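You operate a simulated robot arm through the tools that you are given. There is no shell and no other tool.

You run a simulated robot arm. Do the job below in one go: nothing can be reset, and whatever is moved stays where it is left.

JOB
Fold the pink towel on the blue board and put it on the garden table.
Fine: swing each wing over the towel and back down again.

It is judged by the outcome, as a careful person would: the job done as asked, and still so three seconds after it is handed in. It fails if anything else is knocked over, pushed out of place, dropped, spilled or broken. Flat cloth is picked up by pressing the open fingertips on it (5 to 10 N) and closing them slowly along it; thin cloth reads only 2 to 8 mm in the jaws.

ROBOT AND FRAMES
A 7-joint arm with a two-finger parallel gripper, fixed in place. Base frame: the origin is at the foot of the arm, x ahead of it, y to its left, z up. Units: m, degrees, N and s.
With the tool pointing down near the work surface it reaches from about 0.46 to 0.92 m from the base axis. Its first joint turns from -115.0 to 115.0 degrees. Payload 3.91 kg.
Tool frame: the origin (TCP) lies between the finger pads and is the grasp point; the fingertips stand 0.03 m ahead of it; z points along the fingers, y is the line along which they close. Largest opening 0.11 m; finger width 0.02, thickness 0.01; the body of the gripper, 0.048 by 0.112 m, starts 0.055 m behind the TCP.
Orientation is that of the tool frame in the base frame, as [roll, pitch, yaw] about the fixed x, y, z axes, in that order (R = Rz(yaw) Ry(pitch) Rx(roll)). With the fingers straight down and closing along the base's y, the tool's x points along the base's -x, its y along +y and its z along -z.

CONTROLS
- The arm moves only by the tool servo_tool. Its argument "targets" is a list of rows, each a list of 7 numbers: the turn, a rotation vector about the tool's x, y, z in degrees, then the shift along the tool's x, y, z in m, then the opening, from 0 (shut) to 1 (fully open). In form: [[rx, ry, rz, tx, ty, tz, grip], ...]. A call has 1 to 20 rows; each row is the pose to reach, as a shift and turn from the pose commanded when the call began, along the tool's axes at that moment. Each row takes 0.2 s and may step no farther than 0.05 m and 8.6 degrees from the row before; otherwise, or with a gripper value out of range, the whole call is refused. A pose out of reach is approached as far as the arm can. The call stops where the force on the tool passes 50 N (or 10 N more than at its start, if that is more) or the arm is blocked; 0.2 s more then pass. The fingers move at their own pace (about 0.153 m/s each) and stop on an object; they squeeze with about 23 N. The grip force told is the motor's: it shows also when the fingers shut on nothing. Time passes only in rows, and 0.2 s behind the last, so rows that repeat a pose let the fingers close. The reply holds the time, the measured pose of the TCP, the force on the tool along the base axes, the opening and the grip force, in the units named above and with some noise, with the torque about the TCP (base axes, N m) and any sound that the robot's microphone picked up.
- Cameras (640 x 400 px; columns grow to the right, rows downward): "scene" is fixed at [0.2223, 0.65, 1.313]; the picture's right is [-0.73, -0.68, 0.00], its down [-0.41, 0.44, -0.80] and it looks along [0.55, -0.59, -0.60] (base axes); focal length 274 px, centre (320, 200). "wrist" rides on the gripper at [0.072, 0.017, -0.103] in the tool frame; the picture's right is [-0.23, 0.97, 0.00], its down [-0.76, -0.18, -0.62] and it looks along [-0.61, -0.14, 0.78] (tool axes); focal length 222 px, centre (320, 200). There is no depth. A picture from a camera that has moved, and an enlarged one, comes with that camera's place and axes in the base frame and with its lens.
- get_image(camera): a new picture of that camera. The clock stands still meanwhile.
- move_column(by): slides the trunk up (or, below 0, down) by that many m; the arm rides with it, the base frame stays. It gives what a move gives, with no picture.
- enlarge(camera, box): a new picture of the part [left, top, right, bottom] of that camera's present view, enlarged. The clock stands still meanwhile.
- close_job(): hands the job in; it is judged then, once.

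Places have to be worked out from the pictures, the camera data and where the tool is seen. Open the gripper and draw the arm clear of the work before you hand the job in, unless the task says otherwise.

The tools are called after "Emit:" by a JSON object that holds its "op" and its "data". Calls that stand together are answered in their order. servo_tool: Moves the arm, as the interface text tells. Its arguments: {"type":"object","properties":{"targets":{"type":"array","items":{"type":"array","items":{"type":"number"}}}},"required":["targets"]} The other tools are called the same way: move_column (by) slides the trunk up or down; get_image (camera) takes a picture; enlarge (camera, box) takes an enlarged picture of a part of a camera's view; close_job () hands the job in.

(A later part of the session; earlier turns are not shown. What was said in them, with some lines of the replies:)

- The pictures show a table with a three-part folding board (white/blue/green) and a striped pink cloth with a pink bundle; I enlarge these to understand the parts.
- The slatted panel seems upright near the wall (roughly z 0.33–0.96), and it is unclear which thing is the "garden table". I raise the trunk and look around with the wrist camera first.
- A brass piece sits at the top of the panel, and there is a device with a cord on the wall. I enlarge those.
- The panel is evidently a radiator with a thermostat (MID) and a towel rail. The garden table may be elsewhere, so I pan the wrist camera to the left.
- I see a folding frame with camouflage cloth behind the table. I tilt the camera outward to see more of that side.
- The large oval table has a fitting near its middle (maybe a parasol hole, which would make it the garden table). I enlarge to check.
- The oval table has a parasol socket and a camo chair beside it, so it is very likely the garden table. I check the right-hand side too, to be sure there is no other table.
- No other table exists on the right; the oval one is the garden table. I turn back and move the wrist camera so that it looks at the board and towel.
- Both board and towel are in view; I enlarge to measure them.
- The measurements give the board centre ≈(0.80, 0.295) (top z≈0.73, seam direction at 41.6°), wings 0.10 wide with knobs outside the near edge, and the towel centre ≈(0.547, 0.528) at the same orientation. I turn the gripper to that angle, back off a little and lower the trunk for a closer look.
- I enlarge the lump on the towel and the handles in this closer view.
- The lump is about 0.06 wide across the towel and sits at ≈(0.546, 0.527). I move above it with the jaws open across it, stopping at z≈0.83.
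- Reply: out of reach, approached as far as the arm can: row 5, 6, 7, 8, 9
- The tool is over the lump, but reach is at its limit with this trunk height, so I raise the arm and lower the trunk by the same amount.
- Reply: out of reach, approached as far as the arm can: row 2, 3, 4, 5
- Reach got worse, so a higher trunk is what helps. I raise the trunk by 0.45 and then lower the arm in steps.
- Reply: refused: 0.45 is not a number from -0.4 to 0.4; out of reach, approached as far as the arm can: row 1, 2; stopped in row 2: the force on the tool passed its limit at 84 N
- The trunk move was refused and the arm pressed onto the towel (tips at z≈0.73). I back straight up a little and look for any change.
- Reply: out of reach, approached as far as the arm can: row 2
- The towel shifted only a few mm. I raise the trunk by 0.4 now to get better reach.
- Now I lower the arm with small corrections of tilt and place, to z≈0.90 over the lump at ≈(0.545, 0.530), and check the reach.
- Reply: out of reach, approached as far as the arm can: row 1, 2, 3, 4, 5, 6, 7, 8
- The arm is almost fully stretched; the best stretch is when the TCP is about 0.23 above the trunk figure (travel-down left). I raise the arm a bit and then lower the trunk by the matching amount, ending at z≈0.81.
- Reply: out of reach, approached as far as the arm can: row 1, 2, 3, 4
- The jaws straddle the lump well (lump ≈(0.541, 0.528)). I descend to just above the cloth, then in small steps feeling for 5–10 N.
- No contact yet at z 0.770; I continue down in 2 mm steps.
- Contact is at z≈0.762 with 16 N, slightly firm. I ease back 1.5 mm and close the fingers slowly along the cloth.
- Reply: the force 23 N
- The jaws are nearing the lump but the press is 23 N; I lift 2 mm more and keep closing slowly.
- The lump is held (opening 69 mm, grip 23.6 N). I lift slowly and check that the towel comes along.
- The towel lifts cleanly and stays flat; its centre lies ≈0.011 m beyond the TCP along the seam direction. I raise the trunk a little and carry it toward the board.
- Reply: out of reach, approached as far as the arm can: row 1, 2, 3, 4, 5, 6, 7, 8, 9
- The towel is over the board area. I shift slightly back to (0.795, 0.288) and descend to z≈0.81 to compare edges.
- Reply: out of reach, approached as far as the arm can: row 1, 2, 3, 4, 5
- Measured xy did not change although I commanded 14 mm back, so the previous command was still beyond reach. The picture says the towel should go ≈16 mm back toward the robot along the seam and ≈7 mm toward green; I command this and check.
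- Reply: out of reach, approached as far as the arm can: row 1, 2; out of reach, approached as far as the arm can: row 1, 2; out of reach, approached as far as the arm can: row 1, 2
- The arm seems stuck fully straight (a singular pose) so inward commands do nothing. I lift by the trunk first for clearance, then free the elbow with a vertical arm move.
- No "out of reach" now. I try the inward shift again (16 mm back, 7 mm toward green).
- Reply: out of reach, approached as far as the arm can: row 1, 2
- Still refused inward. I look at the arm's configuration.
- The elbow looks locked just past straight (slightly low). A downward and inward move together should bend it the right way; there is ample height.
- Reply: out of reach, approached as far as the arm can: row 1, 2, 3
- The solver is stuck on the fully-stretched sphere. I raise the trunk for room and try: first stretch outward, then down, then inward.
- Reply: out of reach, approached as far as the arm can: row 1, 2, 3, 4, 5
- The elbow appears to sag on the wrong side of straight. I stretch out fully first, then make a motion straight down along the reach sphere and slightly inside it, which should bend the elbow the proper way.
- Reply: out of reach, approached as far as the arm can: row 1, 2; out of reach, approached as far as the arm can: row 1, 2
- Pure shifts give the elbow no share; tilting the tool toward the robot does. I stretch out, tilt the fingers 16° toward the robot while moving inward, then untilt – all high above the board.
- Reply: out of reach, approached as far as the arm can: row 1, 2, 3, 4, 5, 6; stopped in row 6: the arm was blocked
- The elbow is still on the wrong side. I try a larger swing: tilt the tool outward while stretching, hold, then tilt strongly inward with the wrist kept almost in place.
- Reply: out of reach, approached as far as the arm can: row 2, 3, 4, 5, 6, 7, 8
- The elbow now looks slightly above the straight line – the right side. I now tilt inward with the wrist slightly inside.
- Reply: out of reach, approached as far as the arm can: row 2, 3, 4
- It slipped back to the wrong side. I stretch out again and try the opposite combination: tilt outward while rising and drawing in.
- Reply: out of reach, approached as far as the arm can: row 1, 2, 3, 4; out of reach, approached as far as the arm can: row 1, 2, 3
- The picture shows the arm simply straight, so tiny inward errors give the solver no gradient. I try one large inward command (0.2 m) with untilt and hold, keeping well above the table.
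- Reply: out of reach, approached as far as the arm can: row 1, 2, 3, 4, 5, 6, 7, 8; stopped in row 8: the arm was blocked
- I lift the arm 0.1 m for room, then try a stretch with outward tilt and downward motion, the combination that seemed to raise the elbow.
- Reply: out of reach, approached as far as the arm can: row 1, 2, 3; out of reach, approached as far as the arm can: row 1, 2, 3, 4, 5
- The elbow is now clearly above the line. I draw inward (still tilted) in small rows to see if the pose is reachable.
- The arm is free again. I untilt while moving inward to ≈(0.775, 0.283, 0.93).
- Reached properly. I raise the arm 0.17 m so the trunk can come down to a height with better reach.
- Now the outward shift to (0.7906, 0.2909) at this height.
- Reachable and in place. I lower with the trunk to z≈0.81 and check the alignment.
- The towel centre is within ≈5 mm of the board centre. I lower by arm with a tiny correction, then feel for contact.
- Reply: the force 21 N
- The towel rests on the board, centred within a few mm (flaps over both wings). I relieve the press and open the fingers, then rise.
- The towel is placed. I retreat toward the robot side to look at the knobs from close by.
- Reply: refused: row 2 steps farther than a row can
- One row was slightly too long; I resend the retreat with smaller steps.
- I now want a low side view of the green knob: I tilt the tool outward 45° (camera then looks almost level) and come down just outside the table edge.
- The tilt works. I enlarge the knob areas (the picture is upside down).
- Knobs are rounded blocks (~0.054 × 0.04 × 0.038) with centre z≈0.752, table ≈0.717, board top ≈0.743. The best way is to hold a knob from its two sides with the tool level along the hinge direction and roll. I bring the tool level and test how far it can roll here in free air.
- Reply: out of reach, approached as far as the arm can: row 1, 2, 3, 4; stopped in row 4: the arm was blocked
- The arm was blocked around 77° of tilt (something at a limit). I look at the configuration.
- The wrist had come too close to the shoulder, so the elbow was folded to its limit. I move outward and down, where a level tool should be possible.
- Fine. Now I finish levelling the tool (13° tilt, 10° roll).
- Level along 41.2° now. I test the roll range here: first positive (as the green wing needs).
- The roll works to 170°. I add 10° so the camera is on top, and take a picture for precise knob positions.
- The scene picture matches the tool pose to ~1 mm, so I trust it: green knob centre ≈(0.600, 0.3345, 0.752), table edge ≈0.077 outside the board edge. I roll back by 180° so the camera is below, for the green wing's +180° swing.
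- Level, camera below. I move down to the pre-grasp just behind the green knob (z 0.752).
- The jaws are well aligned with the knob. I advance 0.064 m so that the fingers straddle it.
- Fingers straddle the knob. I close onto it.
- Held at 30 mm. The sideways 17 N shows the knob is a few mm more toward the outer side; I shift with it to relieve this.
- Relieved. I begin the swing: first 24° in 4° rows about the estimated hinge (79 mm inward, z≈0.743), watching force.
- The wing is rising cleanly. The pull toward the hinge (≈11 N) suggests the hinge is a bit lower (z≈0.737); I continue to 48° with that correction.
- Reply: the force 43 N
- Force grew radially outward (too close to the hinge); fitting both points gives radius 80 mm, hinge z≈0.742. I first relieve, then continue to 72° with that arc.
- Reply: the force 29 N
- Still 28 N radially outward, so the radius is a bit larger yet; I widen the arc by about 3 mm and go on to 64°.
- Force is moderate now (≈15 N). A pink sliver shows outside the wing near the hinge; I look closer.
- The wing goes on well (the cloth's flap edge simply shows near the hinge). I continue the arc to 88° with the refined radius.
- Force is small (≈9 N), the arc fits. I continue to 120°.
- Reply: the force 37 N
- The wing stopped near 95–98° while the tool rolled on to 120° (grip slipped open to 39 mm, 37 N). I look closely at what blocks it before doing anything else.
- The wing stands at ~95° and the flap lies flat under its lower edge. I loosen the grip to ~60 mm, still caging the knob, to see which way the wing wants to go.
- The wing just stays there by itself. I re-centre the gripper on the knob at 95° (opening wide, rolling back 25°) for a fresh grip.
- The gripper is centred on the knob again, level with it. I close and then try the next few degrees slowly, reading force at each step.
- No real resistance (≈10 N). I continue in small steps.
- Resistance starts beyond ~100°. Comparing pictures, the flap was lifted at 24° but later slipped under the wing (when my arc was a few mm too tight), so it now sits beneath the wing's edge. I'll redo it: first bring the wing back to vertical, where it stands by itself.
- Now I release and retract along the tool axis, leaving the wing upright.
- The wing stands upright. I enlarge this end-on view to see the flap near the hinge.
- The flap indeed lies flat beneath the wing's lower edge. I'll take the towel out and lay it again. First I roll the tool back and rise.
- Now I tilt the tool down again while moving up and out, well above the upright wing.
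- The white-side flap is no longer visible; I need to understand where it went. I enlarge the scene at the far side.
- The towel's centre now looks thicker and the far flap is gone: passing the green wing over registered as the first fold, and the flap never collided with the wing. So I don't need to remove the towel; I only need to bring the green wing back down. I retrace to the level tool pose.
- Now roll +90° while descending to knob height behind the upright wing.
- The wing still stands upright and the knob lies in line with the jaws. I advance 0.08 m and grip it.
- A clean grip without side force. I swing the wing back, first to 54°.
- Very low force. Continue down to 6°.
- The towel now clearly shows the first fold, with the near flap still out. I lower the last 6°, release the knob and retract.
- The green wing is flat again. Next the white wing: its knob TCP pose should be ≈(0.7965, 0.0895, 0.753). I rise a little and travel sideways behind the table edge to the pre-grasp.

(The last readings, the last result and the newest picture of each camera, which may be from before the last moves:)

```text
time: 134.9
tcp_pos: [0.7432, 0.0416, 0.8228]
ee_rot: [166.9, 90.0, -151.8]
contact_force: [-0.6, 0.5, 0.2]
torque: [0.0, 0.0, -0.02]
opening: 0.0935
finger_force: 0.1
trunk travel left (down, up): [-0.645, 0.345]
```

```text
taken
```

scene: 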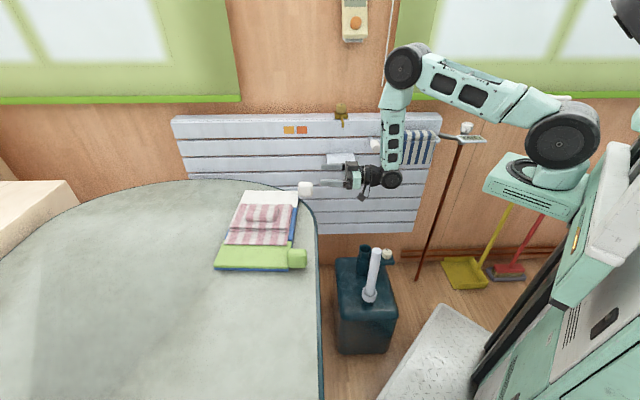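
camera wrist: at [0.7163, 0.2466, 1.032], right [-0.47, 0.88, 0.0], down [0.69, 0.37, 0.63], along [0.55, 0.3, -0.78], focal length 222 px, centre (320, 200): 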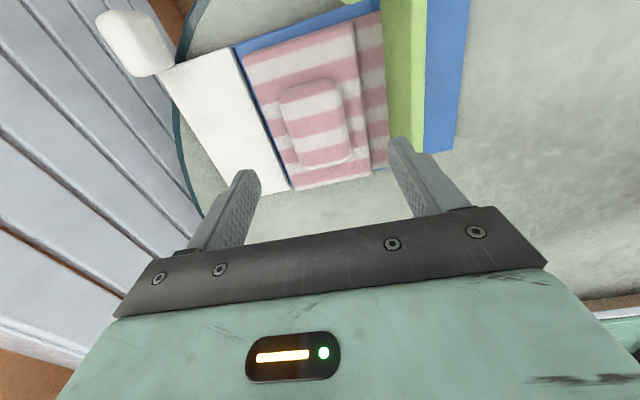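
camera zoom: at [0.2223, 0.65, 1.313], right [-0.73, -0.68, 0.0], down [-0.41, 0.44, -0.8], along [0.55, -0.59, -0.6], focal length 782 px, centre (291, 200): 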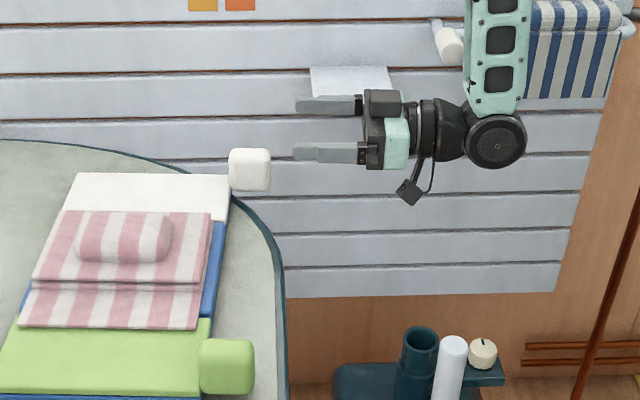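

Alignment looks reasonable with room to the rail. I lower 0.07 m and check against the white knob.

Emit:
{"op": "servo_tool", "data": {"targets": [[0, 0, 0, 0.035, 0, 0, 0.85], [0, 0, 0, 0.0695, 0, 0, 0.85]]}}

Emit:
{"op": "enlarge", "data": {"camera": "scene", "box": [260, 150, 400, 240]}}

Emit:
{"op": "get_image", "data": {"camera": "wrist"}}

```text
time: 135.5
tcp_pos: [0.7428, 0.0411, 0.754]
ee_rot: [174.5, 89.9, -144.2]
contact_force: [-1.0, 0.1, 0.1]
torque: [-0.03, -0.02, 0.01]
opening: 0.0933
finger_force: 0.0
trunk travel left (down, up): [-0.645, 0.345]
```

```text
4.44 times, centred on (330, 195) of scene
camera zoom: at [0.2223, 0.65, 1.313], right [-0.73, -0.68, 0.0], down [-0.41, 0.44, -0.8], along [0.55, -0.59, -0.6], focal length 1217 px, centre (276, 222)
```

zoom: 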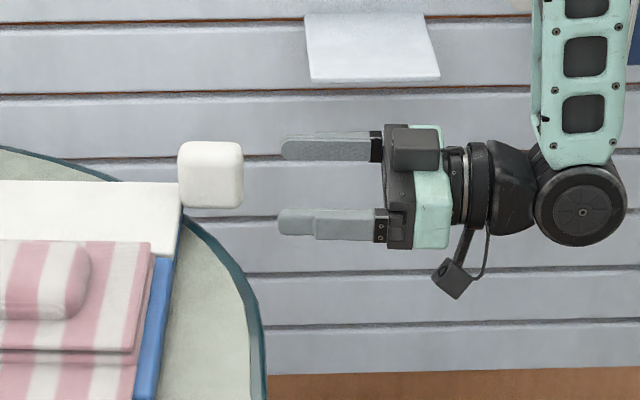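

```text
taken
camera wrist: at [0.6545, -0.0143, 0.6801], right [-0.64, 0.73, 0.23], down [-0.35, -0.54, 0.76], along [0.68, 0.41, 0.61], focal length 222 px, centre (320, 200)
```

wrist: 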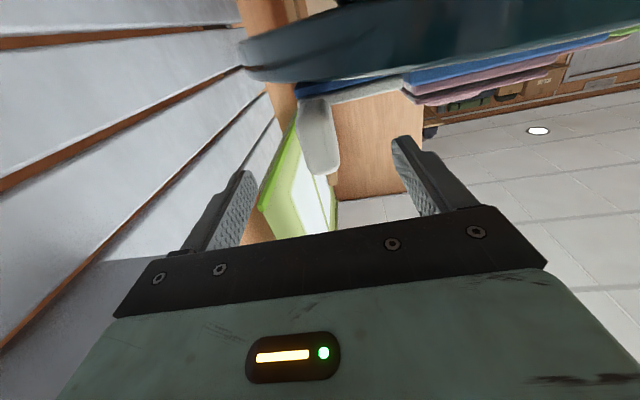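

Both pictures say the knob is ≈8 mm further away sideways than my line. I shift 8 mm and advance 0.069 m.

Emit:
{"op": "servo_tool", "data": {"targets": [[0, 0, 0, 0, -0.008, 0, 0.85], [0, 0, 0, 0, -0.008, 0.025, 0.85], [0, 0, 0, 0, -0.008, 0.05, 0.85], [0, 0, 0, 0, -0.008, 0.062, 0.85], [0, 0, 0, 0, -0.008, 0.069, 0.85]]}}

Emit:
{"op": "enlarge", "data": {"camera": "scene", "box": [260, 150, 380, 230]}}

Emit:
{"op": "get_image", "data": {"camera": "wrist"}}

```text
time: 136.7
tcp_pos: [0.8002, 0.0807, 0.752]
ee_rot: [-179.3, 89.9, -138.1]
contact_force: [-0.4, -0.3, 1.0]
torque: [-0.01, -0.01, 0.0]
opening: 0.0936
finger_force: 0.1
trunk travel left (down, up): [-0.645, 0.345]
```

```text
5.00 times, centred on (320, 190) of scene
camera zoom: at [0.2223, 0.65, 1.313], right [-0.73, -0.68, 0.0], down [-0.41, 0.44, -0.8], along [0.55, -0.59, -0.6], focal length 1369 px, centre (320, 250)
```

zoom: 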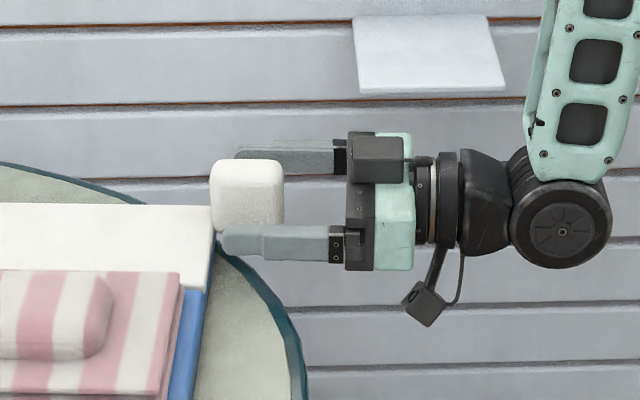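

```text
taken
camera wrist: at [0.7122, 0.0251, 0.6803], right [-0.64, 0.73, 0.23], down [-0.35, -0.54, 0.76], along [0.68, 0.41, 0.61], focal length 222 px, centre (320, 200)
```

wrist: 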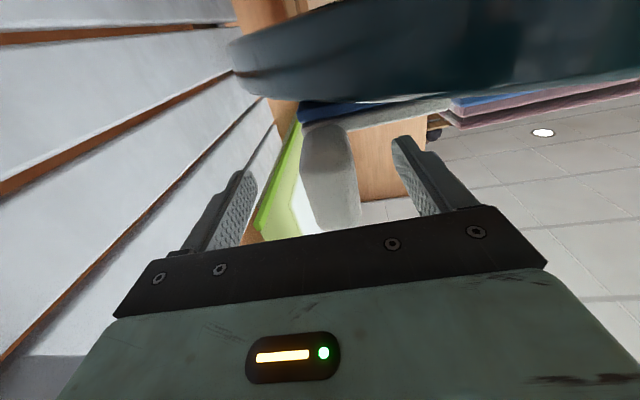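

The fingers straddle the white knob; I back off 3 mm for clearance and close.

Emit:
{"op": "servo_tool", "data": {"targets": [[0, 0, 0, 0, 0, -0.003, 0.7], [0, 0, 0, 0, 0, -0.003, 0.55], [0, 0, 0, 0, 0, -0.003, 0.4], [0, 0, 0, 0, 0, -0.003, 0.25], [0, 0, 0, 0, 0, -0.003, 0.2], [0, 0, 0, 0, 0, -0.003, 0.2]]}}

```text
time: 138.1
tcp_pos: [0.7973, 0.0797, 0.7532]
ee_rot: [5.3, 90.0, 46.7]
contact_force: [-4.9, 14.1, 0.9]
torque: [0.02, 0.21, 0.88]
opening: 0.0302
finger_force: 23.1
trunk travel left (down, up): [-0.645, 0.345]
```

Held at 30 mm; 14 N sideways tells me to shift ≈3 mm toward the board.

Emit:
{"op": "servo_tool", "data": {"targets": [[0, 0, 0, 0, 0.0015, 0, 0.2], [0, 0, 0, 0, 0.003, 0, 0.2], [0, 0, 0, 0, 0.003, 0, 0.2]]}}

```text
time: 138.9
tcp_pos: [0.797, 0.0802, 0.7539]
ee_rot: [-98.4, 89.9, -57.3]
contact_force: [6.7, 3.2, -0.2]
torque: [0.36, -0.29, 0.63]
opening: 0.0299
finger_force: 23.0
trunk travel left (down, up): [-0.645, 0.345]
```

Relieved. I start the white swing (mirrored arc): first 24°.

Emit:
{"op": "servo_tool", "data": {"targets": [[0, 0, -4, -0.0058, 0.0009, 0, 0.2], [0, 0, -8, -0.0115, 0.0022, 0, 0.2], [0, 0, -12, -0.0172, 0.0039, 0, 0.2], [0, 0, -16, -0.0226, 0.006, 0, 0.2], [0, 0, -20, -0.0279, 0.0085, 0, 0.2], [0, 0, -24, -0.0331, 0.0113, 0, 0.2]]}}

```text
time: 140.3
tcp_pos: [0.7904, 0.0886, 0.7851]
ee_rot: [-90.3, 65.9, -49.0]
contact_force: [2.9, -15.9, 4.1]
torque: [-0.53, 0.31, 0.29]
opening: 0.0299
finger_force: 23.5
trunk travel left (down, up): [-0.645, 0.345]
```

Slight outward pull (≈14 N); I correct ~1.5 mm and go on to 48°.

Emit:
{"op": "servo_tool", "data": {"targets": [[0, 0, -3, -0.004, -0.0009, -0.001, 0.2], [0, 0, -6, -0.0084, -0.0003, -0.001, 0.2], [0, 0, -9, -0.0127, 0.0006, -0.001, 0.2], [0, 0, -12, -0.0169, 0.0017, -0.001, 0.2], [0, 0, -18, -0.0252, 0.0046, -0.001, 0.2], [0, 0, -24, -0.033, 0.0084, -0.001, 0.2]]}}

```text
time: 141.7
tcp_pos: [0.7737, 0.1077, 0.812]
ee_rot: [-90.2, 42.0, -48.7]
contact_force: [-0.5, 3.4, 0.7]
torque: [-0.69, 0.37, 0.0]
opening: 0.03
finger_force: 22.7
trunk travel left (down, up): [-0.645, 0.345]
```

Force is almost nil. I continue to 84°.

Emit:
{"op": "servo_tool", "data": {"targets": [[0, 0, -6, -0.0088, 0.0011, 0, 0.2], [0, 0, -12, -0.0173, 0.0032, 0, 0.2], [0, 0, -18, -0.0255, 0.006, 0, 0.2], [0, 0, -24, -0.0335, 0.0099, 0, 0.2], [0, 0, -30, -0.041, 0.0143, 0, 0.2], [0, 0, -36, -0.0479, 0.0198, 0, 0.2]]}}

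```text
time: 143.1
tcp_pos: [0.7426, 0.1418, 0.8295]
ee_rot: [-90.1, 5.8, -48.6]
contact_force: [-1.8, 2.7, -0.5]
torque: [-0.23, 0.75, 0.61]
opening: 0.0301
finger_force: 22.8
trunk travel left (down, up): [-0.645, 0.345]
```

Still free. I continue slowly to 102° and look.

Emit:
{"op": "servo_tool", "data": {"targets": [[0, 0, -3, -0.0044, 0.0005, 0, 0.2], [0, 0, -6, -0.0087, 0.0011, 0, 0.2], [0, 0, -9, -0.013, 0.0021, 0, 0.2], [0, 0, -12, -0.0172, 0.0032, 0, 0.2], [0, 0, -15, -0.0214, 0.0046, 0, 0.2], [0, 0, -18, -0.0255, 0.0061, 0, 0.2]]}}

Emit:
{"op": "enlarge", "data": {"camera": "scene", "box": [200, 150, 360, 280]}}

```text
time: 144.5
tcp_pos: [0.7247, 0.1602, 0.8264]
ee_rot: [-90.2, -12.0, -48.8]
contact_force: [0.0, -5.8, -0.1]
torque: [0.04, 0.95, -0.06]
opening: 0.0305
finger_force: 22.7
trunk travel left (down, up): [-0.645, 0.345]
```

```text
3.08 times, centred on (280, 215) of scene
camera zoom: at [0.2223, 0.65, 1.313], right [-0.73, -0.68, 0.0], down [-0.41, 0.44, -0.8], along [0.55, -0.59, -0.6], focal length 842 px, centre (443, 154)
```

zoom: 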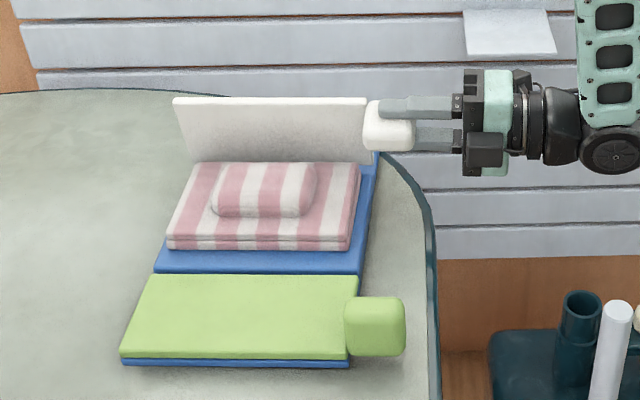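

The second fold is done: the towel is now a compact folded block on the blue centre. I swing the white wing back, first to 48°.

Emit:
{"op": "servo_tool", "data": {"targets": [[0, 0, 6, 0.0088, -0.0002, 0, 0.2], [0, 0, 12, 0.0176, 0.0005, 0, 0.2], [0, 0, 18, 0.0261, 0.0021, 0, 0.2], [0, 0, 24, 0.0346, 0.0045, 0, 0.2], [0, 0, 30, 0.0426, 0.0079, 0, 0.2], [0, 0, 36, 0.0505, 0.0122, 0, 0.2], [0, 0, 42, 0.0576, 0.0172, 0, 0.2], [0, 0, 48, 0.0642, 0.0228, 0, 0.2], [0, 0, 54, 0.0704, 0.0293, 0, 0.2]]}}

```text
time: 146.5
tcp_pos: [0.7748, 0.1054, 0.8139]
ee_rot: [-90.0, 42.1, -48.7]
contact_force: [-2.8, 0.4, -0.1]
torque: [-0.53, 0.06, 0.53]
opening: 0.0295
finger_force: 23.5
trunk travel left (down, up): [-0.645, 0.345]
```

Emit:
{"op": "servo_tool", "data": {"targets": [[0, 0, 6, 0.0086, -0.0002, 0, 0.2], [0, 0, 12, 0.0174, 0.0003, 0, 0.2], [0, 0, 18, 0.0259, 0.002, 0, 0.2], [0, 0, 24, 0.0345, 0.0045, 0, 0.2], [0, 0, 30, 0.0424, 0.0079, 0, 0.2], [0, 0, 36, 0.0501, 0.0121, 0, 0.2], [0, 0, 42, 0.0574, 0.0171, 0, 0.2]]}}

```text
time: 148.1
tcp_pos: [0.795, 0.0808, 0.7631]
ee_rot: [-89.5, 84.0, -48.3]
contact_force: [3.3, -11.6, 0.8]
torque: [-0.06, -0.04, 0.43]
opening: 0.0295
finger_force: 23.3
trunk travel left (down, up): [-0.645, 0.345]
```

Last 6°, then release and retract along the tool axis.

Emit:
{"op": "servo_tool", "data": {"targets": [[0, 0, 3, 0.0044, -0.0001, 0, 0.2], [0, 0, 6, 0.0086, -0.0003, 0, 0.2], [0, 0, 6, 0.0086, -0.0003, 0, 0.35], [0, 0, 6, 0.0086, -0.0003, 0, 0.6], [0, 0, 6, 0.0086, -0.0003, 0, 0.85], [0, 0, 6, 0.0086, -0.0003, -0.02, 0.85], [0, 0, 6, 0.0086, -0.0003, -0.05, 0.85], [0, 0, 6, 0.0086, -0.0003, -0.08, 0.85]]}}

Emit:
{"op": "enlarge", "data": {"camera": "scene", "box": [200, 150, 360, 280]}}

```text
time: 149.9
tcp_pos: [0.7347, 0.0283, 0.7548]
ee_rot: [128.5, 89.9, 169.9]
contact_force: [-0.9, 0.6, -0.2]
torque: [0.01, 0.01, -0.04]
opening: 0.0934
finger_force: 0.1
trunk travel left (down, up): [-0.645, 0.345]
```

```text
3.08 times, centred on (280, 215) of scene
camera zoom: at [0.2223, 0.65, 1.313], right [-0.73, -0.68, 0.0], down [-0.41, 0.44, -0.8], along [0.55, -0.59, -0.6], focal length 842 px, centre (443, 154)
```

zoom: 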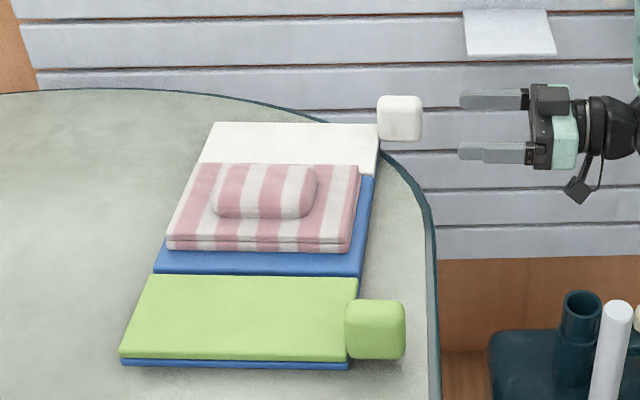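

Both wings are flat and the towel lies folded on the blue centre. Now I retreat upward and sideways to the place where I can turn the tool down again.

Emit:
{"op": "servo_tool", "data": {"targets": [[0, 0, 0, -0.04, 0, 0, 0.85], [0, 0, 0, -0.07, 0.03, 0, 0.85], [0, 0, 0, -0.09, 0.07, 0.002, 0.85], [0, 0, 0, -0.11, 0.11, 0.004, 0.85], [0, 0, 0, -0.13, 0.15, 0.006, 0.85], [0, 0, 0, -0.15, 0.19, 0.008, 0.85], [0, 0, 0, -0.17, 0.228, 0.008, 0.85], [0, 0, 0, -0.182, 0.228, 0.008, 0.85]]}}

Emit:
{"op": "servo_tool", "data": {"targets": [[0, 8.2, 0, -0.01, -0.001, 0.004, 0.8], [0, 16.4, 0, -0.02, -0.002, 0.01, 0.8], [0, 24.6, 0, -0.03, -0.003, 0.017, 0.8], [0, 32.8, 0, -0.04, -0.004, 0.025, 0.8], [0, 41, 0, -0.05, -0.006, 0.033, 0.8], [0, 49.2, 0, -0.06, -0.007, 0.041, 0.8], [0, 57.4, 0, -0.07, -0.008, 0.05, 0.8], [0, 65.6, 0, -0.08, -0.01, 0.058, 0.8], [0, 73.8, 0, -0.09, -0.011, 0.066, 0.8], [0, 82, 0, -0.093, -0.012, 0.074, 0.8], [0, 89.8, 0, -0.093, -0.0128, 0.081, 0.8]]}}

```text
time: 151.7
tcp_pos: [0.5907, 0.2046, 0.9347]
ee_rot: [-130.9, 89.9, -89.5]
contact_force: [-0.6, 0.5, 0.4]
torque: [-0.04, 0.0, 0.0]
opening: 0.0933
finger_force: 0.1
trunk travel left (down, up): [-0.645, 0.345]
```

```text
time: 154.1
tcp_pos: [0.6614, 0.247, 1.0278]
ee_rot: [-180.0, 0.1, -138.7]
contact_force: [-0.3, -0.1, -0.1]
torque: [0.04, -0.01, 0.01]
opening: 0.088
finger_force: 0.0
trunk travel left (down, up): [-0.645, 0.345]
```

Emit:
{"op": "servo_tool", "data": {"targets": [[0, 0, 0, -0.025, -0.014, 0.025, 0.9], [0, 0, 0, -0.05, -0.028, 0.05, 0.9], [0, 0, 0, -0.075, -0.042, 0.075, 0.9], [0, 0, 0, -0.1, -0.0526, 0.095, 0.9], [0, 0, 0, -0.1144, -0.0526, 0.12, 0.9]]}}

Emit:
{"op": "get_image", "data": {"camera": "wrist"}}

Emit:
{"op": "enlarge", "data": {"camera": "scene", "box": [200, 140, 340, 260]}}

```text
time: 155.3
tcp_pos: [0.7819, 0.2837, 0.9071]
ee_rot: [-180.0, 0.2, -138.7]
contact_force: [0.1, 0.0, -0.6]
torque: [-0.01, -0.02, 0.0]
opening: 0.0991
finger_force: 0.1
trunk travel left (down, up): [-0.645, 0.345]
```

```text
taken
camera wrist: at [0.716, 0.249, 1.0108], right [-0.47, 0.88, 0.0], down [0.69, 0.37, 0.63], along [0.55, 0.3, -0.78], focal length 222 px, centre (320, 200)
```

wrist: 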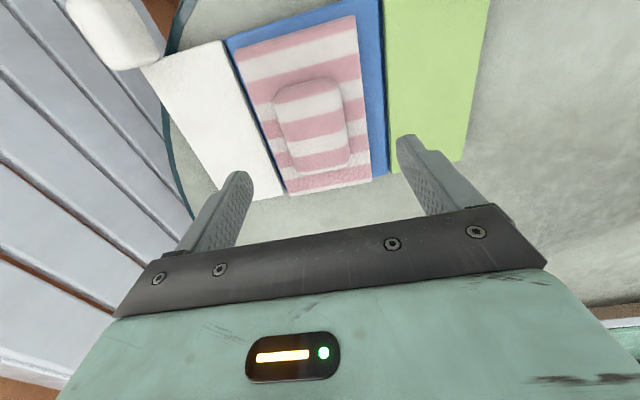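

```text
3.33 times, centred on (270, 200) of scene
camera zoom: at [0.2223, 0.65, 1.313], right [-0.73, -0.68, 0.0], down [-0.41, 0.44, -0.8], along [0.55, -0.59, -0.6], focal length 912 px, centre (487, 200)
```

zoom: 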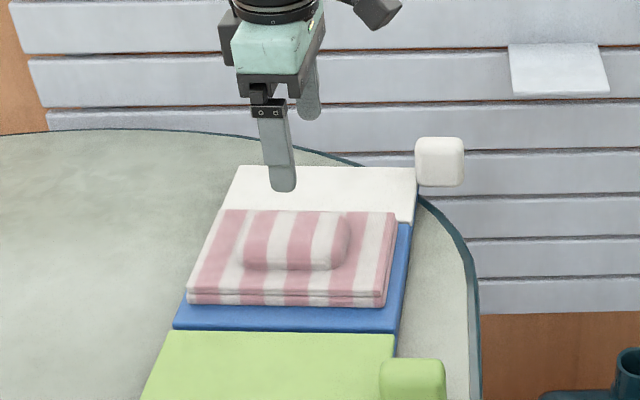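

I correct ≈6 mm sideways and descend over the lump, fully open.

Emit:
{"op": "servo_tool", "data": {"targets": [[0, 0, 0, 0, -0.006, 0.025, 1], [0, 0, 0, 0, -0.006, 0.05, 1], [0, 0, 0, 0, -0.006, 0.075, 1], [0, 0, 0, 0, -0.006, 0.088, 1]]}}

Emit:
{"op": "get_image", "data": {"camera": "wrist"}}

```text
time: 156.3
tcp_pos: [0.7856, 0.2816, 0.8197]
ee_rot: [-179.9, 0.1, -138.7]
contact_force: [-0.8, 0.1, -0.8]
torque: [0.01, 0.0, 0.03]
opening: 0.11
finger_force: 0.1
trunk travel left (down, up): [-0.645, 0.345]
```

```text
taken
camera wrist: at [0.7201, 0.245, 0.9228], right [-0.47, 0.88, 0.0], down [0.69, 0.37, 0.63], along [0.55, 0.3, -0.78], focal length 222 px, centre (320, 200)
```

wrist: 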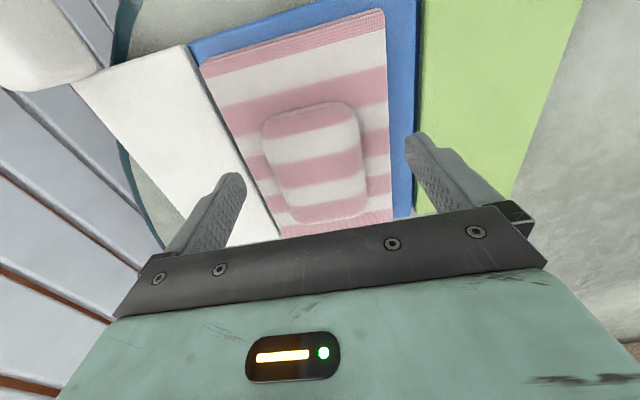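

Well centred now. I go down in small steps feeling for the cloth.

Emit:
{"op": "servo_tool", "data": {"targets": [[0, 0, 0, 0, 0, 0.006, 1], [0, 0, 0, 0, 0, 0.012, 1], [0, 0, 0, 0, 0, 0.016, 1], [0, 0, 0, 0, 0, 0.018, 1]]}}

```text
time: 157.3
tcp_pos: [0.7859, 0.2809, 0.8016]
ee_rot: [179.9, 0.2, -138.7]
contact_force: [0.5, 0.2, 0.5]
torque: [-0.03, 0.02, 0.0]
opening: 0.1101
finger_force: 0.1
trunk travel left (down, up): [-0.645, 0.345]
```

Emit:
{"op": "servo_tool", "data": {"targets": [[0, 0, 0, 0, 0, 0.002, 1], [0, 0, 0, 0, 0, 0.004, 1], [0, 0, 0, 0, 0, 0.005, 1]]}}

```text
time: 158.1
tcp_pos: [0.7856, 0.2809, 0.7982]
ee_rot: [-179.9, 0.1, -138.7]
contact_force: [0.2, 0.8, -0.2]
torque: [0.02, -0.02, 0.0]
opening: 0.1098
finger_force: 0.1
trunk travel left (down, up): [-0.645, 0.345]
```

Emit:
{"op": "servo_tool", "data": {"targets": [[0, 0, 0, 0, 0, 0.002, 1], [0, 0, 0, 0, 0, 0.004, 1]]}}

```text
time: 158.7
tcp_pos: [0.7859, 0.2806, 0.7924]
ee_rot: [180.0, 0.1, -138.7]
contact_force: [-0.6, -0.2, -0.2]
torque: [0.02, 0.0, -0.03]
opening: 0.11
finger_force: 0.1
trunk travel left (down, up): [-0.645, 0.345]
```

Emit:
{"op": "servo_tool", "data": {"targets": [[0, 0, 0, 0, 0, 0.002, 1], [0, 0, 0, 0, 0, 0.004, 1]]}}

```text
time: 159.3
tcp_pos: [0.7863, 0.2805, 0.7897]
ee_rot: [180.0, 0.2, -138.6]
contact_force: [-0.1, -0.7, 0.4]
torque: [-0.01, -0.04, -0.03]
opening: 0.1103
finger_force: 0.0
trunk travel left (down, up): [-0.645, 0.345]
```

Emit:
{"op": "servo_tool", "data": {"targets": [[0, 0, 0, 0, 0, 0.002, 1], [0, 0, 0, 0, 0, 0.004, 1]]}}

```text
time: 159.9
tcp_pos: [0.7849, 0.2806, 0.7843]
ee_rot: [180.0, 0.2, -138.8]
contact_force: [-0.4, 0.1, 0.0]
torque: [-0.02, 0.01, -0.02]
opening: 0.1099
finger_force: 0.0
trunk travel left (down, up): [-0.645, 0.345]
```

No contact: the wide-open tips straddle the towel's edges. I rise 14 mm, narrow the jaws to ~85 mm so that the tips are over the towel, and feel again.

Emit:
{"op": "servo_tool", "data": {"targets": [[0, 0, 0, 0, 0, -0.008, 1], [0, 0, 0, 0, 0, -0.016, 1], [0, 0, 0, 0, 0, -0.018, 0.88], [0, 0, 0, 0, 0, -0.018, 0.8], [0, 0, 0, 0, 0, -0.018, 0.8]]}}

Emit:
{"op": "get_image", "data": {"camera": "wrist"}}

```text
time: 161.1
tcp_pos: [0.7854, 0.2799, 0.8032]
ee_rot: [-180.0, 0.2, -138.6]
contact_force: [0.9, -0.3, -0.2]
torque: [-0.04, -0.01, -0.02]
opening: 0.0883
finger_force: 0.1
trunk travel left (down, up): [-0.645, 0.345]
```

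```text
taken
camera wrist: at [0.7195, 0.2447, 0.9061], right [-0.47, 0.88, 0.0], down [0.69, 0.37, 0.63], along [0.55, 0.3, -0.78], focal length 222 px, centre (320, 200)
```

wrist: 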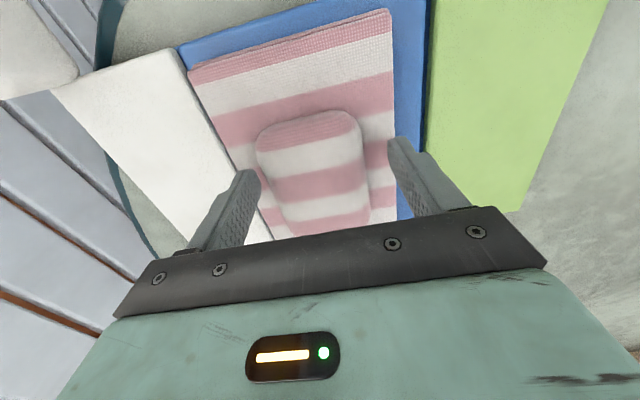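

Emit:
{"op": "servo_tool", "data": {"targets": [[0, 0, 0, 0, -0.003, 0.003, 0.8], [0, 0, 0, 0, -0.003, 0.006, 0.8], [0, 0, 0, 0, -0.003, 0.008, 0.8]]}}

```text
time: 161.9
tcp_pos: [0.789, 0.2779, 0.7949]
ee_rot: [-180.0, 0.2, -138.6]
contact_force: [0.3, -0.7, -0.1]
torque: [-0.01, 0.01, 0.0]
opening: 0.0881
finger_force: 0.1
trunk travel left (down, up): [-0.645, 0.345]
```

Emit:
{"op": "servo_tool", "data": {"targets": [[0, 0, 0, 0, 0, 0.002, 0.8], [0, 0, 0, 0, 0, 0.004, 0.8]]}}

```text
time: 162.5
tcp_pos: [0.7872, 0.2776, 0.7916]
ee_rot: [180.0, 0.0, -138.7]
contact_force: [-0.1, -0.3, -0.1]
torque: [-0.02, 0.01, 0.01]
opening: 0.0882
finger_force: 0.1
trunk travel left (down, up): [-0.645, 0.345]
```

Emit:
{"op": "servo_tool", "data": {"targets": [[0, 0, 0, 0, 0, 0.002, 0.8], [0, 0, 0, 0, 0, 0.004, 0.8]]}}

```text
time: 163.1
tcp_pos: [0.7868, 0.278, 0.7874]
ee_rot: [-180.0, 0.2, -138.7]
contact_force: [-0.1, -0.8, 0.4]
torque: [0.0, 0.0, -0.03]
opening: 0.088
finger_force: 0.2
trunk travel left (down, up): [-0.645, 0.345]
```

Emit:
{"op": "servo_tool", "data": {"targets": [[0, 0, 0, 0, 0, 0.002, 0.8], [0, 0, 0, 0, 0, 0.004, 0.8]]}}

```text
time: 163.7
tcp_pos: [0.7873, 0.2781, 0.7838]
ee_rot: [180.0, 0.2, -138.7]
contact_force: [-1.4, -0.2, 1.8]
torque: [-0.04, 0.09, -0.01]
opening: 0.0879
finger_force: 0.1
trunk travel left (down, up): [-0.645, 0.345]
```

Light contact now. I press ~1 mm more and close slowly onto the lump.

Emit:
{"op": "servo_tool", "data": {"targets": [[0, 0, 0, 0, 0, 0.001, 0.8], [0, 0, 0, 0, 0, 0.001, 0.76], [0, 0, 0, 0, 0, 0.001, 0.72], [0, 0, 0, 0, 0, 0.001, 0.68], [0, 0, 0, 0, 0, 0.001, 0.64], [0, 0, 0, 0, 0, 0.001, 0.6], [0, 0, 0, 0, 0, 0.001, 0.55], [0, 0, 0, 0, 0, 0.001, 0.5], [0, 0, 0, 0, 0, 0.001, 0.45], [0, 0, 0, 0, 0, 0.001, 0.45]]}}

```text
time: 165.9
tcp_pos: [0.7882, 0.2775, 0.7833]
ee_rot: [-179.9, 0.4, -138.6]
contact_force: [6.6, -3.6, 19.7]
torque: [0.2, 0.08, -0.08]
opening: 0.0694
finger_force: 23.1
trunk travel left (down, up): [-0.645, 0.345]
```

Lump gripped at 69 mm. I lift by the trunk 0.1 m and check.

Emit:
{"op": "move_column", "data": {"by": 0.1}}

Emit:
{"op": "enlarge", "data": {"camera": "scene", "box": [200, 140, 340, 280]}}

Emit:
{"op": "get_image", "data": {"camera": "wrist"}}

```text
time: 167.2
tcp_pos: [0.7878, 0.2774, 0.8817]
ee_rot: [180.0, 0.2, -138.6]
contact_force: [-0.1, -0.4, -0.6]
torque: [-0.01, 0.01, -0.03]
opening: 0.0695
finger_force: 23.0
trunk travel left (down, up): [-0.745, 0.245]
```

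```text
2.86 times, centred on (270, 210) of scene
camera zoom: at [0.2223, 0.65, 1.313], right [-0.73, -0.68, 0.0], down [-0.41, 0.44, -0.8], along [0.55, -0.59, -0.6], focal length 782 px, centre (463, 171)
```

zoom: 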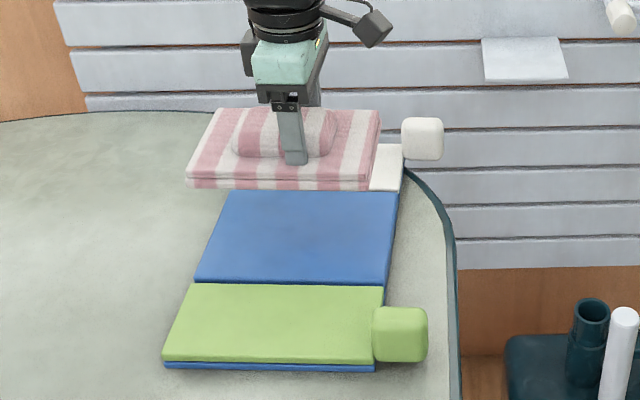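

```text
taken
camera wrist: at [0.7216, 0.2426, 0.9851], right [-0.47, 0.88, 0.0], down [0.69, 0.37, 0.63], along [0.55, 0.3, -0.78], focal length 222 px, centre (320, 200)
```

wrist: 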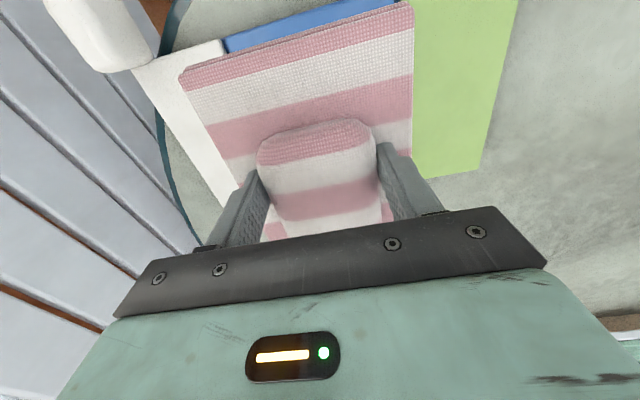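

The folded towel hangs flat and secure. I carry it to the free part of the table beside the board, to ≈(0.54, 0.49).

Emit:
{"op": "servo_tool", "data": {"targets": [[0, 0, 0, 0.015, 0.03, 0, 0.45], [0, 0, 0, 0.03, 0.065, 0, 0.45], [0, 0, 0, 0.04, 0.105, 0, 0.45], [0, 0, 0, 0.048, 0.145, 0, 0.45], [0, 0, 0, 0.05, 0.185, 0, 0.45], [0, 0, 0, 0.05, 0.225, 0, 0.45], [0, 0, 0, 0.048, 0.265, 0, 0.45], [0, 0, 0, 0.046, 0.3, 0, 0.45], [0, 0, 0, 0.0455, 0.3234, 0, 0.45]]}}

Emit:
{"op": "get_image", "data": {"camera": "scene"}}

```text
time: 169.2
tcp_pos: [0.5401, 0.4906, 0.8836]
ee_rot: [-180.0, 0.2, -138.7]
contact_force: [-0.3, 0.2, 0.3]
torque: [0.02, 0.05, -0.02]
opening: 0.0695
finger_force: 23.4
trunk travel left (down, up): [-0.745, 0.245]
```

```text
taken
```

scene: 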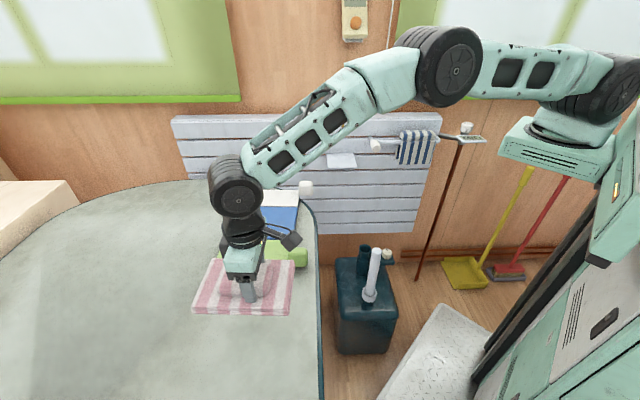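

In place above free table. I lower by the trunk to z≈0.773 (contact expected ≈0.757).

Emit:
{"op": "move_column", "data": {"by": -0.11}}

Emit:
{"op": "enlarge", "data": {"camera": "scene", "box": [180, 230, 340, 350]}}

```text
time: 170.6
tcp_pos: [0.5394, 0.4919, 0.7729]
ee_rot: [179.9, 0.2, -138.7]
contact_force: [0.6, 0.6, -0.6]
torque: [-0.01, -0.02, 0.01]
opening: 0.0698
finger_force: 23.1
trunk travel left (down, up): [-0.635, 0.355]
```

```text
3.33 times, centred on (260, 290) of scene
camera zoom: at [0.2223, 0.65, 1.313], right [-0.73, -0.68, 0.0], down [-0.41, 0.44, -0.8], along [0.55, -0.59, -0.6], focal length 912 px, centre (520, -100)
```

zoom: 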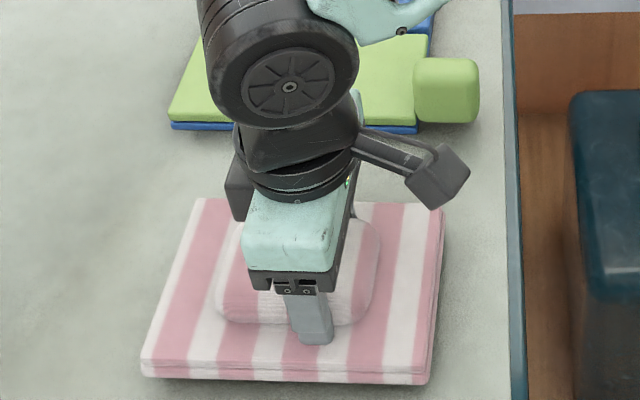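

Clear of the board and the edge. I lower the last bit with the arm until contact.

Emit:
{"op": "servo_tool", "data": {"targets": [[0, 0, 0, 0, 0, 0.004, 0.45], [0, 0, 0, 0, 0, 0.008, 0.45], [0, 0, 0, 0, 0, 0.011, 0.45]]}}

```text
time: 171.4
tcp_pos: [0.5399, 0.4897, 0.7617]
ee_rot: [180.0, 0.0, -138.7]
contact_force: [0.5, -0.2, -0.9]
torque: [0.01, 0.0, 0.04]
opening: 0.07
finger_force: 22.8
trunk travel left (down, up): [-0.635, 0.355]
```

Emit:
{"op": "servo_tool", "data": {"targets": [[0, 0, 0, 0, 0, 0.002, 0.45], [0, 0, 0, 0, 0, 0.004, 0.45], [0, 0, 0, 0, 0, 0.005, 0.45]]}}

```text
time: 172.2
tcp_pos: [0.5404, 0.4901, 0.7624]
ee_rot: [179.9, 0.5, -138.7]
contact_force: [-5.4, -11.5, 38.6]
torque: [-0.94, 0.3, -0.01]
opening: 0.0696
finger_force: 22.6
trunk travel left (down, up): [-0.635, 0.355]
```

Firmly down (contact at z≈0.762). I ease up 4 mm, open slowly and rise straight up.

Emit:
{"op": "servo_tool", "data": {"targets": [[0, 0, 0, 0, 0, -0.004, 0.45], [0, 0, 0, 0, 0, -0.004, 0.6], [0, 0, 0, 0, 0, -0.004, 0.7], [0, 0, 0, 0, 0, -0.004, 0.8], [0, 0, 0, 0, 0, -0.02, 0.85], [0, 0, 0, 0, 0, -0.05, 0.85], [0, 0, 0, 0, 0, -0.08, 0.85]]}}

Emit:
{"op": "enlarge", "data": {"camera": "scene", "box": [180, 230, 340, 350]}}

```text
time: 173.8
tcp_pos: [0.5413, 0.4901, 0.8364]
ee_rot: [-180.0, 0.0, -138.8]
contact_force: [-1.2, 0.7, -1.2]
torque: [0.01, 0.0, -0.04]
opening: 0.0938
finger_force: 0.0
trunk travel left (down, up): [-0.635, 0.355]
```

```text
3.33 times, centred on (260, 290) of scene
camera zoom: at [0.2223, 0.65, 1.313], right [-0.73, -0.68, 0.0], down [-0.41, 0.44, -0.8], along [0.55, -0.59, -0.6], focal length 912 px, centre (520, -100)
```

zoom: 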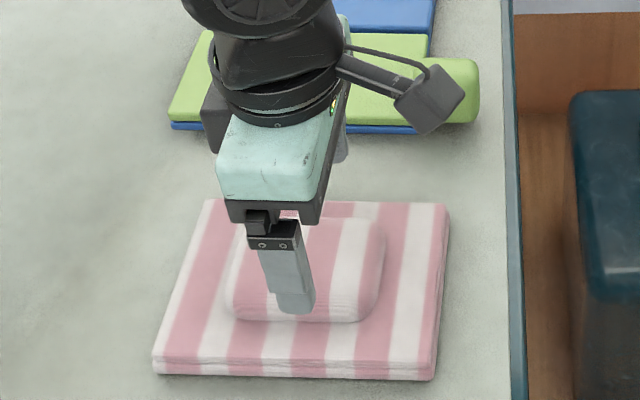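

The folded towel lies on the table. I raise the trunk and draw the arm back toward the robot, clear of the table.

Emit:
{"op": "move_column", "data": {"by": 0.2}}

Emit:
{"op": "servo_tool", "data": {"targets": [[0, 0, 0, 0.04, -0.01, 0, 0.85], [0, 0, 0, 0.08, -0.02, 0, 0.85], [0, 0, 0, 0.12, -0.04, 0, 0.85], [0, 0, 0, 0.15, -0.07, 0, 0.85], [0, 0, 0, 0.17, -0.11, 0, 0.85], [0, 0, 0, 0.18, -0.15, 0, 0.85]]}}

Emit:
{"op": "get_image", "data": {"camera": "scene"}}

Emit:
{"op": "enlarge", "data": {"camera": "scene", "box": [180, 170, 340, 350]}}

```text
time: 176.0
tcp_pos: [0.5415, 0.4915, 1.0363]
ee_rot: [-179.9, 0.2, -138.7]
contact_force: [0.5, 0.5, -0.1]
torque: [-0.01, -0.03, 0.0]
opening: 0.0936
finger_force: 0.1
trunk travel left (down, up): [-0.835, 0.155]
```

```text
time: 177.4
tcp_pos: [0.5044, 0.261, 1.0368]
ee_rot: [180.0, 0.3, -138.6]
contact_force: [0.1, 0.0, -0.1]
torque: [-0.05, -0.01, 0.0]
opening: 0.0934
finger_force: 0.1
trunk travel left (down, up): [-0.835, 0.155]
```

```text
taken
```

scene: 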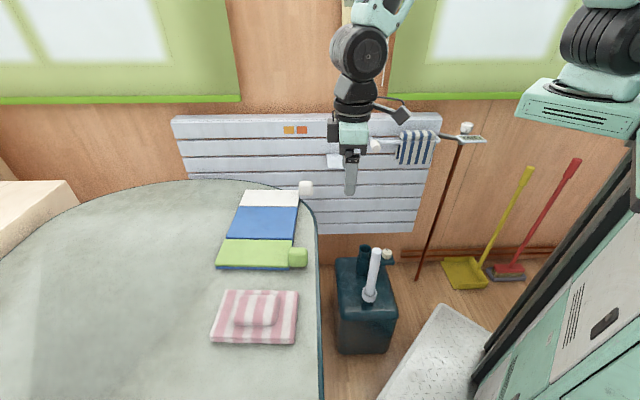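

```text
2.22 times, centred on (260, 260) of scene
camera zoom: at [0.2223, 0.65, 1.313], right [-0.73, -0.68, 0.0], down [-0.41, 0.44, -0.8], along [0.55, -0.59, -0.6], focal length 608 px, centre (453, 67)
```

zoom: 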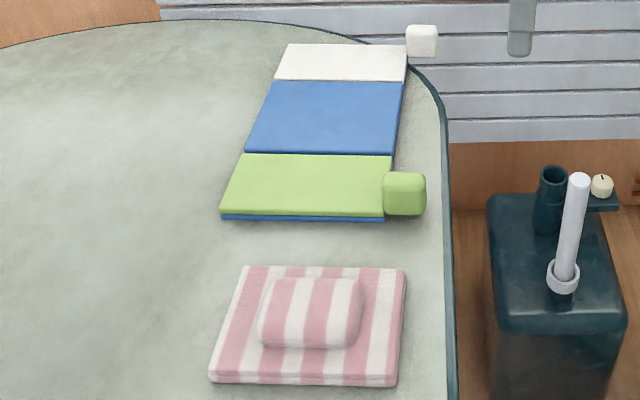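

The folded towel rests on the garden table, both wings lie flat on the board, and nothing else has been disturbed. The gripper is open and clear, so I hand the job in.

Emit:
{"op": "close_job", "data": {}}

```text
The job is handed in.
```

The pink towel is folded and lying on the garden table, beside the blue board. I took the large oval table to be the garden table, because it has a parasol fitting and a chair beside it.

I laid the towel on the board and swung the green wing over it and back down, then did the same with the white wing. Each swing registered as a fold. Both wings stopped at about 100°, not fully down on the towel, and both are flat on the board again.

- **Hard press on the towel:** early on, the arm pressed onto the unfolded towel and peaked at 84 N. The towel shifted a few millimetres and looked undamaged.
- **Green wing:** at its limit the grip slipped off angle. I let go with the wing upright, checked the towel, took hold of the handle again and lowered the wing.
- **Board:** it may have shifted by up to about a centimetre on the table. I left it where it is.

The last pictures show nothing else moved or knocked over. The gripper is open and the arm is clear of the table.
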